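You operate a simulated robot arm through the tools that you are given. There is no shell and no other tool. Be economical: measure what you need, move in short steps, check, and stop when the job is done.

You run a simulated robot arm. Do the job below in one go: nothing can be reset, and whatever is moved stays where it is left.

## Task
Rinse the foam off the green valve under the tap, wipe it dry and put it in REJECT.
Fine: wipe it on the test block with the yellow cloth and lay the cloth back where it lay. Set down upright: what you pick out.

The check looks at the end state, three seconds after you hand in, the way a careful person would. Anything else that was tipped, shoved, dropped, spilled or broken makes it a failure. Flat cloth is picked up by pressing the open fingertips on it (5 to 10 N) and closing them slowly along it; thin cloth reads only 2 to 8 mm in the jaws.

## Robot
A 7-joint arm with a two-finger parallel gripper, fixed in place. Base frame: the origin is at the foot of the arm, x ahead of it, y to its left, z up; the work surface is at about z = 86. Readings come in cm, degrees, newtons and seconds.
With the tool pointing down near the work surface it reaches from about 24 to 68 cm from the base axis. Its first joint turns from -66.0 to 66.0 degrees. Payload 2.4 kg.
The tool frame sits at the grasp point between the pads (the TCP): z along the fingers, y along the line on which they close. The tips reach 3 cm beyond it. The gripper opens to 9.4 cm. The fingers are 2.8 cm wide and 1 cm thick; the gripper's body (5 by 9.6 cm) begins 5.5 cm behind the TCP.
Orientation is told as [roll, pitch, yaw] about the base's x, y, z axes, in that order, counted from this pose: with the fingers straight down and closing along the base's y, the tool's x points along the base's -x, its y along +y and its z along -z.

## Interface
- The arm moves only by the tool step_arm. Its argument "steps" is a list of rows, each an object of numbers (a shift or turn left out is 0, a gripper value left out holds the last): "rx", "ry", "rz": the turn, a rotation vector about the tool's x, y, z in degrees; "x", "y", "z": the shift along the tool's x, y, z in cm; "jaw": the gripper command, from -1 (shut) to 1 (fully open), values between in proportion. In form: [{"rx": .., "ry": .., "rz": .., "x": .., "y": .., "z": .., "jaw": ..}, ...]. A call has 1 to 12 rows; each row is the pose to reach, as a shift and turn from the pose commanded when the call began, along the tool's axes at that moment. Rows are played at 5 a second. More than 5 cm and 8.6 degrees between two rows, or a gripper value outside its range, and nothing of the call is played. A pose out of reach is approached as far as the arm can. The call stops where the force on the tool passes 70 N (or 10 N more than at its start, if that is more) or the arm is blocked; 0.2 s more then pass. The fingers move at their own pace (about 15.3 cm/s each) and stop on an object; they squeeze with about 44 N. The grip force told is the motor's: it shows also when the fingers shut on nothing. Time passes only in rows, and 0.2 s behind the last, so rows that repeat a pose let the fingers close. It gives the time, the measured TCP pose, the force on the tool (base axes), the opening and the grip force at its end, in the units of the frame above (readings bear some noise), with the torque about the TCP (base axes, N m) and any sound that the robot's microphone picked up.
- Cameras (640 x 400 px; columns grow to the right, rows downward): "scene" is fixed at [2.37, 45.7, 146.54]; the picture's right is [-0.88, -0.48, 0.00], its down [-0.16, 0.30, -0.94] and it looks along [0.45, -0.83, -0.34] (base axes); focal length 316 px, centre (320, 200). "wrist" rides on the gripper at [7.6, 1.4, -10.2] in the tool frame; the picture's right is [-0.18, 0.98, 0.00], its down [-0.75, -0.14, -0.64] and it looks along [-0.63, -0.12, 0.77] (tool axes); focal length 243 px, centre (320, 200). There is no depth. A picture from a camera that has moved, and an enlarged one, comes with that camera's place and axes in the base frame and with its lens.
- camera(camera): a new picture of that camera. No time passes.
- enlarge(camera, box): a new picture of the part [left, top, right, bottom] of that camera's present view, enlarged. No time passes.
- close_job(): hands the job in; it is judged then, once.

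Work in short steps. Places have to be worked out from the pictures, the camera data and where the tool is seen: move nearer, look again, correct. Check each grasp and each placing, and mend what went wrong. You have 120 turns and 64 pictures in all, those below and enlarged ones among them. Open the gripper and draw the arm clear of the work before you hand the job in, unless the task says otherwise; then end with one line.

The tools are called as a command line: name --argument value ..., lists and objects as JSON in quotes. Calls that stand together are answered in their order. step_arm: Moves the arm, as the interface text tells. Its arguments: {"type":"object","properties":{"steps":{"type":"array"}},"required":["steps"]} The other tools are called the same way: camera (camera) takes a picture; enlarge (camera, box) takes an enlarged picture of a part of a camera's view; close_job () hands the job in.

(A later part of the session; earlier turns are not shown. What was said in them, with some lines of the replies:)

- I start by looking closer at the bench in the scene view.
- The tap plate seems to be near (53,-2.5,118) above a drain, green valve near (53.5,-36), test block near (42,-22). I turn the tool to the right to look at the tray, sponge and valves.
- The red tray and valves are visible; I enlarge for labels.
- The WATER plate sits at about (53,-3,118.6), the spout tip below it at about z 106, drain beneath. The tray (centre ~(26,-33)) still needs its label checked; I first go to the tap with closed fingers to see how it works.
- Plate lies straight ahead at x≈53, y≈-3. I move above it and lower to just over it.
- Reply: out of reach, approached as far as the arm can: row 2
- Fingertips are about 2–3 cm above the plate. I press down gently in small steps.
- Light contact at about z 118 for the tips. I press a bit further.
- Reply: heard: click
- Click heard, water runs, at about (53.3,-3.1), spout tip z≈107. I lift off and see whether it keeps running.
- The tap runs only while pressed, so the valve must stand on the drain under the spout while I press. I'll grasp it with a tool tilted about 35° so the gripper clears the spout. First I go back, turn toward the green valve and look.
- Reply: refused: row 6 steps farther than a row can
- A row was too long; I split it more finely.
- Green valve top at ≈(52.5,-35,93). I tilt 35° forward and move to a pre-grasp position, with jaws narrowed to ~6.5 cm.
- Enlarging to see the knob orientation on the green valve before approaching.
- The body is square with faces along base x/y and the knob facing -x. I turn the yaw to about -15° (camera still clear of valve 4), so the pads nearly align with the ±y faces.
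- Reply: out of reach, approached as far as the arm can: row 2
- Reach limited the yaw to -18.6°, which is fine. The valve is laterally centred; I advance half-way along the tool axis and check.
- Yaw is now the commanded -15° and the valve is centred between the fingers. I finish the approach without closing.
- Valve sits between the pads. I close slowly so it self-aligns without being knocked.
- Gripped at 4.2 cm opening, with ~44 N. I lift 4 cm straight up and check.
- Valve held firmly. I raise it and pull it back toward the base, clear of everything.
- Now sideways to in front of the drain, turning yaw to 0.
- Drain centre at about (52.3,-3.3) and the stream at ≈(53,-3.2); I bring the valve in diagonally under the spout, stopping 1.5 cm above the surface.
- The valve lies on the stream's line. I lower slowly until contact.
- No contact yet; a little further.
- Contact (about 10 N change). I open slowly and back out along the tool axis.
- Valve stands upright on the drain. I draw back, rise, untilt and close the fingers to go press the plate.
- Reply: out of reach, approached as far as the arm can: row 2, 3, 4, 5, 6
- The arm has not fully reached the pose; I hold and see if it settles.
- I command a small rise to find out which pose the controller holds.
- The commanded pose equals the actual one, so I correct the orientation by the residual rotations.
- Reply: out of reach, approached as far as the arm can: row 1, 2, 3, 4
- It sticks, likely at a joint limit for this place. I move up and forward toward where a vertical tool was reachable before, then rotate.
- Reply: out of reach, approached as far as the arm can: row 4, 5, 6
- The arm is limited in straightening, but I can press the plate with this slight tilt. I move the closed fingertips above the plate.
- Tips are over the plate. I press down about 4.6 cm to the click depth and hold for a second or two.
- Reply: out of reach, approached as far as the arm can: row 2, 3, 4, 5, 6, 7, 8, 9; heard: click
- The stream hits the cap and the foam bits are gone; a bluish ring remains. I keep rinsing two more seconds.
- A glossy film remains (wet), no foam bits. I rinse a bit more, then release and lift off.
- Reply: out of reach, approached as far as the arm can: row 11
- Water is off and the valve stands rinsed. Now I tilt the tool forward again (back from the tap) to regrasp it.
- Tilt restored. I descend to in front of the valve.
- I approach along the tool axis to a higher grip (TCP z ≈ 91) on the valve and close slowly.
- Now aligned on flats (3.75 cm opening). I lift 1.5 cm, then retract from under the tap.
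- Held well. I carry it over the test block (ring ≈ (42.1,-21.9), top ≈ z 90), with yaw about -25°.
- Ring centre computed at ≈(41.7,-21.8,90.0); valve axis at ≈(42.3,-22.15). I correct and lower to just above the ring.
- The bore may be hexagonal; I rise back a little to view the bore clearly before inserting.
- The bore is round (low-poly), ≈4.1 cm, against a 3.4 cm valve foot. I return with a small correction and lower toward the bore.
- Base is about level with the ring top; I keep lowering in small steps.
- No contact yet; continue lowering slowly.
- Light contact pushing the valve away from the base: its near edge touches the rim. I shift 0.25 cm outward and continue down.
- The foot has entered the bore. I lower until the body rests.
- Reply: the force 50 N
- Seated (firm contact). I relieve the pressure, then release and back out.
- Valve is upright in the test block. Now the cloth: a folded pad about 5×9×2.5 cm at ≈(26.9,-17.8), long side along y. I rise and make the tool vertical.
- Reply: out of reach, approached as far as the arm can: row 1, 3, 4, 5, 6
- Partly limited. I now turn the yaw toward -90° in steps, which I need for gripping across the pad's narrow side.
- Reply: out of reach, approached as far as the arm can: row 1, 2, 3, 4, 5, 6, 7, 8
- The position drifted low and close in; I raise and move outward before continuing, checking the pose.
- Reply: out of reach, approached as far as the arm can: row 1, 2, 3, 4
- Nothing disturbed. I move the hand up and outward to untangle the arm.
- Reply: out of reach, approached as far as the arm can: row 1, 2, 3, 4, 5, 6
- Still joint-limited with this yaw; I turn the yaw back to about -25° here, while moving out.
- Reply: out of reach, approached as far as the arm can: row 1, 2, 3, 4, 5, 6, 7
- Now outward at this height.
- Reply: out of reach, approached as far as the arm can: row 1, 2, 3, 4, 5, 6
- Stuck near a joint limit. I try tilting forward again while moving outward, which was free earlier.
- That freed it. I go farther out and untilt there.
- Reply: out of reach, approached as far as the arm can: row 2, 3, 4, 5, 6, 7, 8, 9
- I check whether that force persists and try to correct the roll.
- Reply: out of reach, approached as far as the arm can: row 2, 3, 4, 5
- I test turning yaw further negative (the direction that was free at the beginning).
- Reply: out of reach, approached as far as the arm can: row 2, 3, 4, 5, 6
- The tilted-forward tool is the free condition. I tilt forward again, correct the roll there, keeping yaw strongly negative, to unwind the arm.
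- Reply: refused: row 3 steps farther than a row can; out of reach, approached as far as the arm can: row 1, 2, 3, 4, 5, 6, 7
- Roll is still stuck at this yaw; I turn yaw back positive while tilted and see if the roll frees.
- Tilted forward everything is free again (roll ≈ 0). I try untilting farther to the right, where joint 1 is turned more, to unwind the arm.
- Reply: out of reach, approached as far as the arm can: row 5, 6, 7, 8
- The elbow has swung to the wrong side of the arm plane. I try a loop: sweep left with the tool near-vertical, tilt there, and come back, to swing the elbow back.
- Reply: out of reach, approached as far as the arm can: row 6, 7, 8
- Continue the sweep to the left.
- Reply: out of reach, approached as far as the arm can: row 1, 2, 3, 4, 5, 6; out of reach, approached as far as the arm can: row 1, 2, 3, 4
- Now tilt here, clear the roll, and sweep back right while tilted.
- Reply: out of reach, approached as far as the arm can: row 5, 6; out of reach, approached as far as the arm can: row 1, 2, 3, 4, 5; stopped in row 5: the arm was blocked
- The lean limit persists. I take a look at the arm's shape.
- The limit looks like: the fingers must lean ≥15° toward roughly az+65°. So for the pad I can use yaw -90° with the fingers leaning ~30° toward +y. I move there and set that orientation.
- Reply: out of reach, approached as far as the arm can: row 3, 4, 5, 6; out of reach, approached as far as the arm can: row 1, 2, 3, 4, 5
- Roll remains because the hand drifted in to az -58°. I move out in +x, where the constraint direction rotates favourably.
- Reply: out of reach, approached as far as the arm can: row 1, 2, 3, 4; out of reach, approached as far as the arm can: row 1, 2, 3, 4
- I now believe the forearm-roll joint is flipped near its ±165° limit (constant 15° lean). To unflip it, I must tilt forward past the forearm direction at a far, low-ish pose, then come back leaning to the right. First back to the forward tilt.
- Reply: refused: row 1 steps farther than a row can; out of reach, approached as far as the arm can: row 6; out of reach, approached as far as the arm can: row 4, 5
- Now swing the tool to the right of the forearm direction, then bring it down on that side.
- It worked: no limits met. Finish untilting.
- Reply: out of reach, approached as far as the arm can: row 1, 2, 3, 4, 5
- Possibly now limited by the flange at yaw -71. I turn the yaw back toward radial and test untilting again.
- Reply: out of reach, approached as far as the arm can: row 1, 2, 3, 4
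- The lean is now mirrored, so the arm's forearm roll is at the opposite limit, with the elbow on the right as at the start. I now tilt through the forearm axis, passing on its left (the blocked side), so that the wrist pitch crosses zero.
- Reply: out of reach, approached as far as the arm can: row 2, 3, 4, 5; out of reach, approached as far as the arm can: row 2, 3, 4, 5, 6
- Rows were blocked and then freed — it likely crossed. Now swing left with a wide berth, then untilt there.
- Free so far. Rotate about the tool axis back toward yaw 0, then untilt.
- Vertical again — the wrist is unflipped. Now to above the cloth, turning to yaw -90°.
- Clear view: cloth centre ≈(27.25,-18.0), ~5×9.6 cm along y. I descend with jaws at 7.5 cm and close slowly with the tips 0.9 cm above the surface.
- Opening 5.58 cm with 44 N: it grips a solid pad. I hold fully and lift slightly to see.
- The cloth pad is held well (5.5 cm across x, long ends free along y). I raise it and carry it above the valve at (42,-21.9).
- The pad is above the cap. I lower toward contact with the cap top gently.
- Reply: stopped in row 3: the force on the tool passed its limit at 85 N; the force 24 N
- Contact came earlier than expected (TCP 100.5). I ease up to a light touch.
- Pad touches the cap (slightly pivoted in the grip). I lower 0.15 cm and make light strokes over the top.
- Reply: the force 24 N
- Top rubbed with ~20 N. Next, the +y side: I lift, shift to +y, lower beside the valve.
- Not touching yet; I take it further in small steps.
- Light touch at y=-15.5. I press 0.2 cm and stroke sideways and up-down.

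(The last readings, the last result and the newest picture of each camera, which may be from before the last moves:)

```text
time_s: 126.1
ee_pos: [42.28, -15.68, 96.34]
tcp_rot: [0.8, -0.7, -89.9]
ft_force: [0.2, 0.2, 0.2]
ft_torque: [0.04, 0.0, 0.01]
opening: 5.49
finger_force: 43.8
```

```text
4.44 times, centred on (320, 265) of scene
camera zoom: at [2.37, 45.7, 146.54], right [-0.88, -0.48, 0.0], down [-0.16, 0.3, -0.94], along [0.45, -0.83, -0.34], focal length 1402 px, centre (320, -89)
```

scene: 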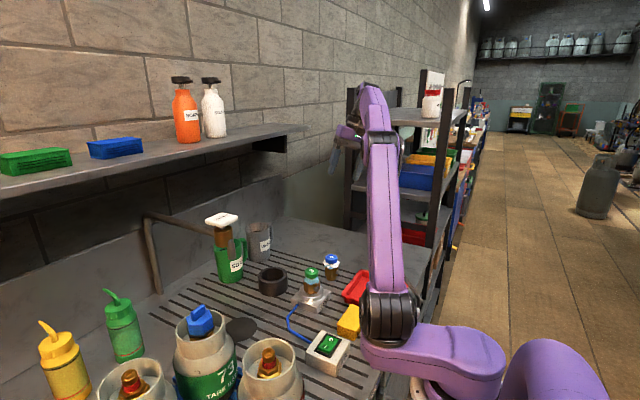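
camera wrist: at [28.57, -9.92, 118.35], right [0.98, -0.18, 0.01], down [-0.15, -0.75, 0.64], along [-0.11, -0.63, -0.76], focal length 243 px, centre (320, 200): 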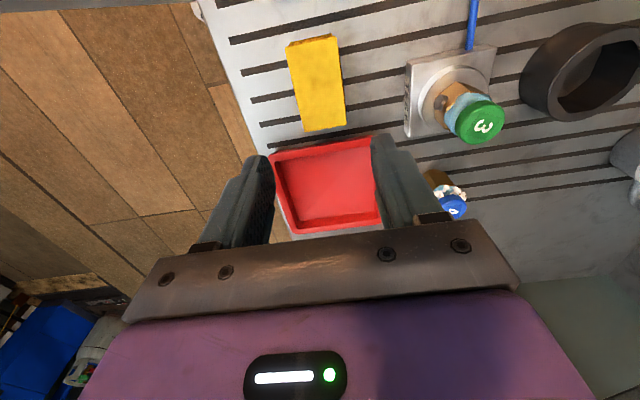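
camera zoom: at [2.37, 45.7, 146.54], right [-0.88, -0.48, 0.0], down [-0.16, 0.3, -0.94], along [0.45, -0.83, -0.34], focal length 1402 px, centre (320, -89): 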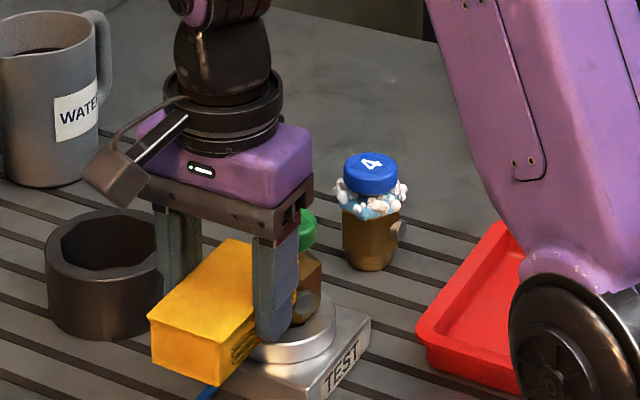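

The film seems gone on the visible side. I take the cloth back: retreat, lift and carry to its spot.

step_arm --steps '[{"x": 2}, {"x": 2, "z": -4}, {"x": 1, "z": -7}, {"x": 0, "y": -4.5, "z": -7}, {"x": -1, "y": -9, "z": -7}, {"x": -2, "y": -13, "z": -7}, {"x": -2.5, "y": -15.1, "z": -7}, {"x": -2.5, "y": -15.1, "z": -7}]'

enlarge --camera "scene" --box '[270, 220, 390, 340]'

```text
time_s: 127.9
ee_pos: [26.73, -18.22, 103.2]
tcp_rot: [0.7, -0.6, -89.9]
ft_force: [-0.2, 0.8, -0.8]
ft_torque: [0.01, 0.01, 0.03]
opening: 5.5
finger_force: 43.7
```

```text
3.33 times, centred on (330, 280) of scene
camera zoom: at [2.37, 45.7, 146.54], right [-0.88, -0.48, 0.0], down [-0.16, 0.3, -0.94], along [0.45, -0.83, -0.34], focal length 1052 px, centre (287, -67)
```

zoom: 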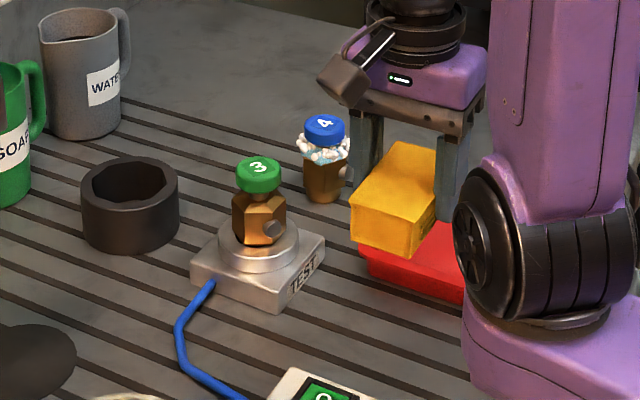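

Valve is clean and dry. I lower the cloth at its original place, correcting x by +0.4.

step_arm --steps '[{"y": 0.4, "z": 4.5}, {"y": 0.4, "z": 9}, {"y": 0.4, "z": 11.5}, {"y": 0.4, "z": 12.3}]'

step_arm --steps '[{"z": 0.2}, {"z": 0.4}, {"z": 0.6}]'

```text
time_s: 128.9
ee_pos: [27.29, -18.46, 91.03]
tcp_rot: [0.8, -0.6, -89.7]
ft_force: [0.5, -0.2, -0.5]
ft_torque: [0.0, 0.0, 0.01]
opening: 5.48
finger_force: 43.2
```

```text
time_s: 129.7
ee_pos: [27.46, -18.25, 90.46]
tcp_rot: [0.7, -0.6, -89.9]
ft_force: [-0.3, 0.3, -1.2]
ft_torque: [-0.02, 0.01, 0.01]
opening: 5.47
finger_force: 43.8
```

step_arm --steps '[{"y": -0.2, "z": 0.2}, {"y": -0.25, "z": 0.4}, {"y": -0.25, "z": 0.55}]'

```text
time_s: 130.5
ee_pos: [27.19, -18.09, 89.95]
tcp_rot: [0.7, -0.5, -89.9]
ft_force: [-0.2, -0.2, 10.9]
ft_torque: [0.63, 0.35, -0.02]
opening: 5.48
finger_force: 44.3
```

Contact of 11 N at the original height. I open evenly and lift away.

step_arm --steps '[{"jaw": 0.25}, {"jaw": 0.4}, {"jaw": 0.6}, {"jaw": 0.6}, {"z": -3}, {"z": -7}, {"z": -11.5}, {"z": -16}]'

camera --camera "wrist"

```text
time_s: 132.3
ee_pos: [26.88, -18.01, 105.84]
tcp_rot: [0.7, -0.5, -90.0]
ft_force: [0.6, 0.7, 0.0]
ft_torque: [-0.02, 0.0, 0.01]
opening: 7.51
finger_force: 0.1
```

```text
4 pictures are left
camera wrist: at [28.27, -10.32, 116.05], right [0.98, -0.18, 0.01], down [-0.15, -0.75, 0.65], along [-0.11, -0.64, -0.76], focal length 243 px, centre (320, 200)
```

wrist: 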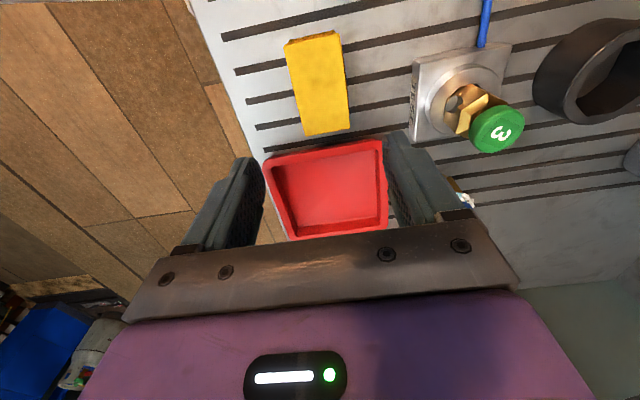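

Cloth lies flat where it was. Now I move above the valve with yaw -24° (its flats), and check alignment before descending.

step_arm --steps '[{"y": 1.9, "x": -0.5, "rz": -8}, {"y": 3.8, "x": -1, "rz": -16}, {"y": 5.7, "x": -1.5, "rz": -24}, {"y": 7.6, "x": -2, "rz": -32}, {"y": 9.4, "x": -2.5, "rz": -40}, {"y": 11.3, "x": -3, "rz": -48}, {"y": 13.2, "x": -3.5, "rz": -56}, {"y": 15.1, "x": -3.9, "rz": -66}, {"y": 15.1, "x": -3.9, "rz": -66}]'

```text
refused: row 8 steps farther than a row can; nothing moved
```

step_arm --steps '[{"y": 1.9, "x": -0.5, "rz": -8.2}, {"y": 3.8, "x": -1, "rz": -16.4}, {"y": 5.7, "x": -1.5, "rz": -24.6}, {"y": 7.6, "x": -2, "rz": -32.8}, {"y": 9.4, "x": -2.5, "rz": -41}, {"y": 11.3, "x": -3, "rz": -49.2}, {"y": 13.2, "x": -3.5, "rz": -57.4}, {"y": 15.1, "x": -3.9, "rz": -65.6}, {"y": 15.1, "x": -3.9, "rz": -65.6}]'

camera --camera "wrist"

```text
time_s: 134.3
ee_pos: [41.95, -21.84, 105.94]
tcp_rot: [-0.2, -0.8, -24.0]
ft_force: [0.2, 0.2, -0.3]
ft_torque: [0.02, 0.03, 0.03]
opening: 7.52
finger_force: 0.0
```

```text
3 pictures are left
camera wrist: at [35.67, -17.23, 116.11], right [0.57, 0.82, 0.0], down [0.62, -0.43, 0.65], along [0.54, -0.37, -0.76], focal length 243 px, centre (320, 200)
```

wrist: 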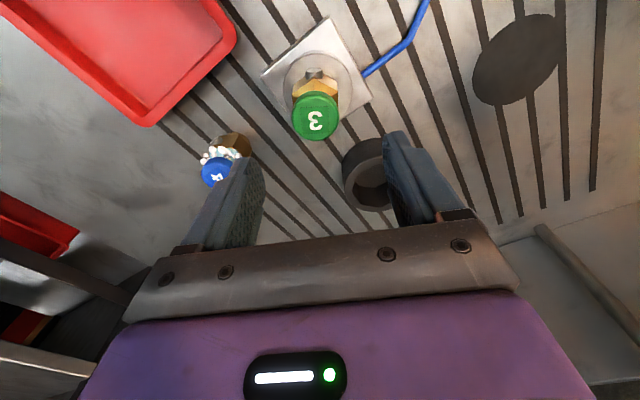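

Valve centred within ~0.4 cm, knob facing the gripper's rear. I descend to TCP z≈93.6 and close slowly.

step_arm --steps '[{"x": -0.2, "z": 4.5, "y": -0.1}, {"x": -0.4, "z": 9, "y": -0.1}, {"x": -0.4, "z": 11, "y": -0.1}, {"x": -0.4, "z": 12.3, "y": -0.1}, {"x": -0.4, "z": 12.3, "y": -0.1, "jaw": 0.3}, {"x": -0.4, "z": 12.3, "y": -0.1, "jaw": 0.1}, {"x": -0.4, "z": 12.3, "y": -0.1, "jaw": -0.1}, {"x": -0.4, "z": 12.3, "y": -0.1, "jaw": -0.3}, {"x": -0.4, "z": 12.3, "y": -0.1, "jaw": -0.6}, {"x": -0.4, "z": 12.3, "y": -0.1, "jaw": -1}, {"x": -0.4, "z": 12.3, "y": -0.1, "jaw": -1}]'

```text
time_s: 136.7
ee_pos: [42.59, -22.42, 93.67]
tcp_rot: [-0.2, -0.8, -24.4]
ft_force: [-0.2, 0.5, 0.2]
ft_torque: [-0.04, -0.04, -0.03]
opening: 4.23
finger_force: 44.4
```

Gripped at 4.23 cm with 44 N. I lift straight out of the seat.

step_arm --steps '[{"z": -0.7}, {"z": -1.5}, {"z": -3}, {"z": -6}, {"z": -10}]'

enlarge --camera "scene" --box '[250, 200, 390, 320]'

```text
time_s: 137.9
ee_pos: [42.6, -22.14, 103.83]
tcp_rot: [-0.2, -0.7, -24.3]
ft_force: [-0.1, 0.3, -4.1]
ft_torque: [-0.03, 0.05, 0.0]
opening: 4.23
finger_force: 43.5
```

```text
3.33 times, centred on (320, 260) of scene
camera zoom: at [2.37, 45.7, 146.54], right [-0.88, -0.48, 0.0], down [-0.16, 0.3, -0.94], along [0.45, -0.83, -0.34], focal length 1052 px, centre (320, 0)
```

zoom: 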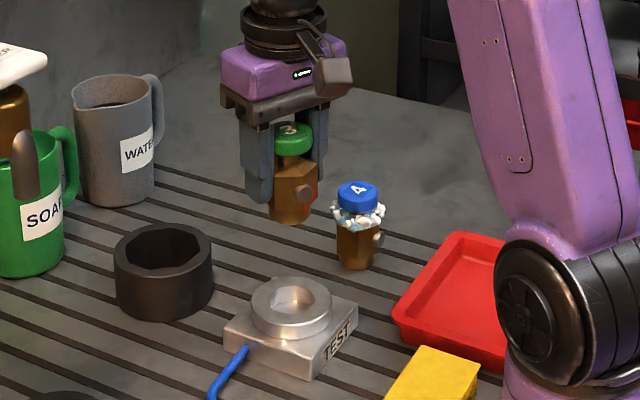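

Held upright. I carry it over the tray centre (25.8,-33.2) and lower to just above the tray floor.

step_arm --steps '[{"x": 2.14, "y": -3.4, "rz": 5.6}, {"x": 4.28, "y": -6.8, "rz": 11.2}, {"x": 6.42, "y": -10.2, "rz": 16.8}, {"x": 8.56, "y": -13.6, "rz": 22.4}, {"x": 10.7, "y": -17, "rz": 28}, {"x": 10.7, "y": -17, "rz": 28, "z": 4}, {"x": 10.7, "y": -17, "rz": 28, "z": 8}, {"x": 10.7, "y": -17, "rz": 28, "z": 10}]'

```text
time_s: 139.7
ee_pos: [25.88, -33.42, 93.53]
tcp_rot: [0.2, -1.0, -52.4]
ft_force: [0.1, 0.7, -3.4]
ft_torque: [-0.01, -0.01, -0.04]
opening: 4.21
finger_force: 44.4
```

Over the tray centre; lowering in small steps to contact.

step_arm --steps '[{"z": 0.3}, {"z": 0.6}, {"z": 0.8}]'

step_arm --steps '[{"z": 0.15}, {"z": 0.3}]'

```text
time_s: 140.5
ee_pos: [25.73, -33.55, 92.81]
tcp_rot: [0.2, -0.8, -52.3]
ft_force: [-0.3, -0.1, -2.7]
ft_torque: [-0.04, 0.01, -0.02]
opening: 4.23
finger_force: 43.6
```

```text
time_s: 141.1
ee_pos: [25.91, -33.47, 92.66]
tcp_rot: [0.2, -0.9, -52.2]
ft_force: [-0.2, 0.0, -2.9]
ft_torque: [0.01, -0.01, 0.02]
opening: 4.21
finger_force: 44.6
```

step_arm --steps '[{"z": 0.15}, {"z": 0.3}]'

step_arm --steps '[{"z": 0.15}, {"z": 0.25}]'

```text
time_s: 141.7
ee_pos: [25.77, -33.59, 92.21]
tcp_rot: [0.3, -0.8, -52.3]
ft_force: [0.2, -0.1, -2.2]
ft_torque: [0.02, 0.0, -0.01]
opening: 4.2
finger_force: 44.2
```

```text
time_s: 142.3
ee_pos: [25.86, -33.53, 92.02]
tcp_rot: [0.2, -0.9, -52.4]
ft_force: [0.1, 0.9, -2.9]
ft_torque: [-0.06, 0.01, 0.02]
opening: 4.21
finger_force: 44.0
```

Still hanging free; continuing down a bit at a time.

step_arm --steps '[{"z": 0.15}, {"z": 0.3}]'

step_arm --steps '[{"z": 0.1}, {"z": 0.2}]'

```text
time_s: 142.9
ee_pos: [25.79, -33.5, 91.72]
tcp_rot: [0.2, -1.0, -52.2]
ft_force: [-0.4, 0.6, -0.3]
ft_torque: [0.0, 0.0, -0.01]
opening: 4.2
finger_force: 44.2
```

```text
time_s: 143.5
ee_pos: [25.92, -33.52, 91.6]
tcp_rot: [0.2, -0.9, -52.2]
ft_force: [-4.5, 1.7, 29.5]
ft_torque: [0.29, 0.25, -0.08]
opening: 4.25
finger_force: 43.8
```

Firm contact with the tray floor. I relieve slightly, open slowly and rise straight up.

step_arm --steps '[{"z": -0.15}, {"z": -0.15, "jaw": 0}, {"z": -0.15, "jaw": 0.2}, {"z": -0.15, "jaw": 0.5}, {"z": -0.15, "jaw": 0.5}, {"z": -3}, {"z": -7.5}, {"z": -12}, {"z": -16.5}]'

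camera --camera "wrist"

```text
time_s: 145.5
ee_pos: [25.46, -32.96, 108.05]
tcp_rot: [0.2, -0.7, -52.1]
ft_force: [-0.6, 0.3, -0.1]
ft_torque: [0.0, 0.04, 0.0]
opening: 7.05
finger_force: 0.0
```

```text
1 pictures are left
camera wrist: at [21.87, -26.12, 118.19], right [0.89, 0.46, 0.01], down [0.34, -0.68, 0.65], along [0.3, -0.58, -0.76], focal length 243 px, centre (320, 200)
```

wrist: 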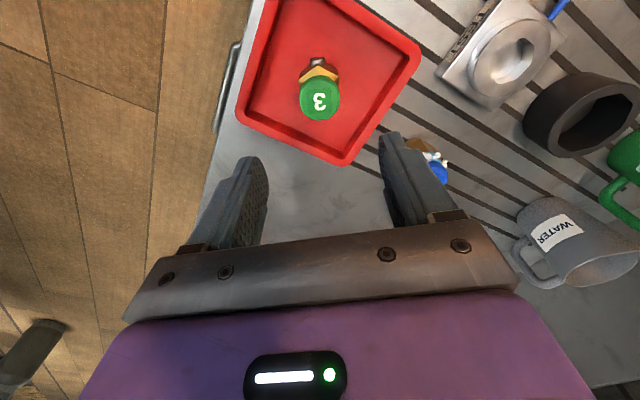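

The valve stands upright in the red tray. I draw the arm up and clear, then take a last overall look.

step_arm --steps '[{"z": -4.5}, {"z": -9}, {"z": -13.5}, {"z": -17}, {"z": -17, "x": -3}]'

camera --camera "scene"

```text
time_s: 146.7
ee_pos: [27.36, -35.15, 125.27]
tcp_rot: [0.1, -0.9, -52.4]
ft_force: [0.1, -0.9, -0.2]
ft_torque: [0.01, 0.01, -0.01]
opening: 7.06
finger_force: 0.0
```

```text
0 pictures are left
```

scene: 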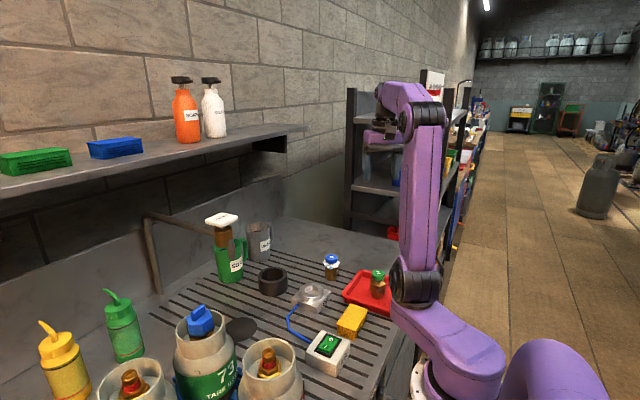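

Everything is in place: the green valve is upright in the red tray, the cloth is back on its spot, the water is off and the arm is clear. I hand in the job.

close_job

```text
The job is handed in.
```

The green valve was rinsed under the tap, wiped dry on the test block and set upright in the red tray, and the yellow cloth is back where it lay. I never saw a REJECT label: I took the red tray as REJECT because it is the only tray on the bench and its base-facing side stayed out of view.
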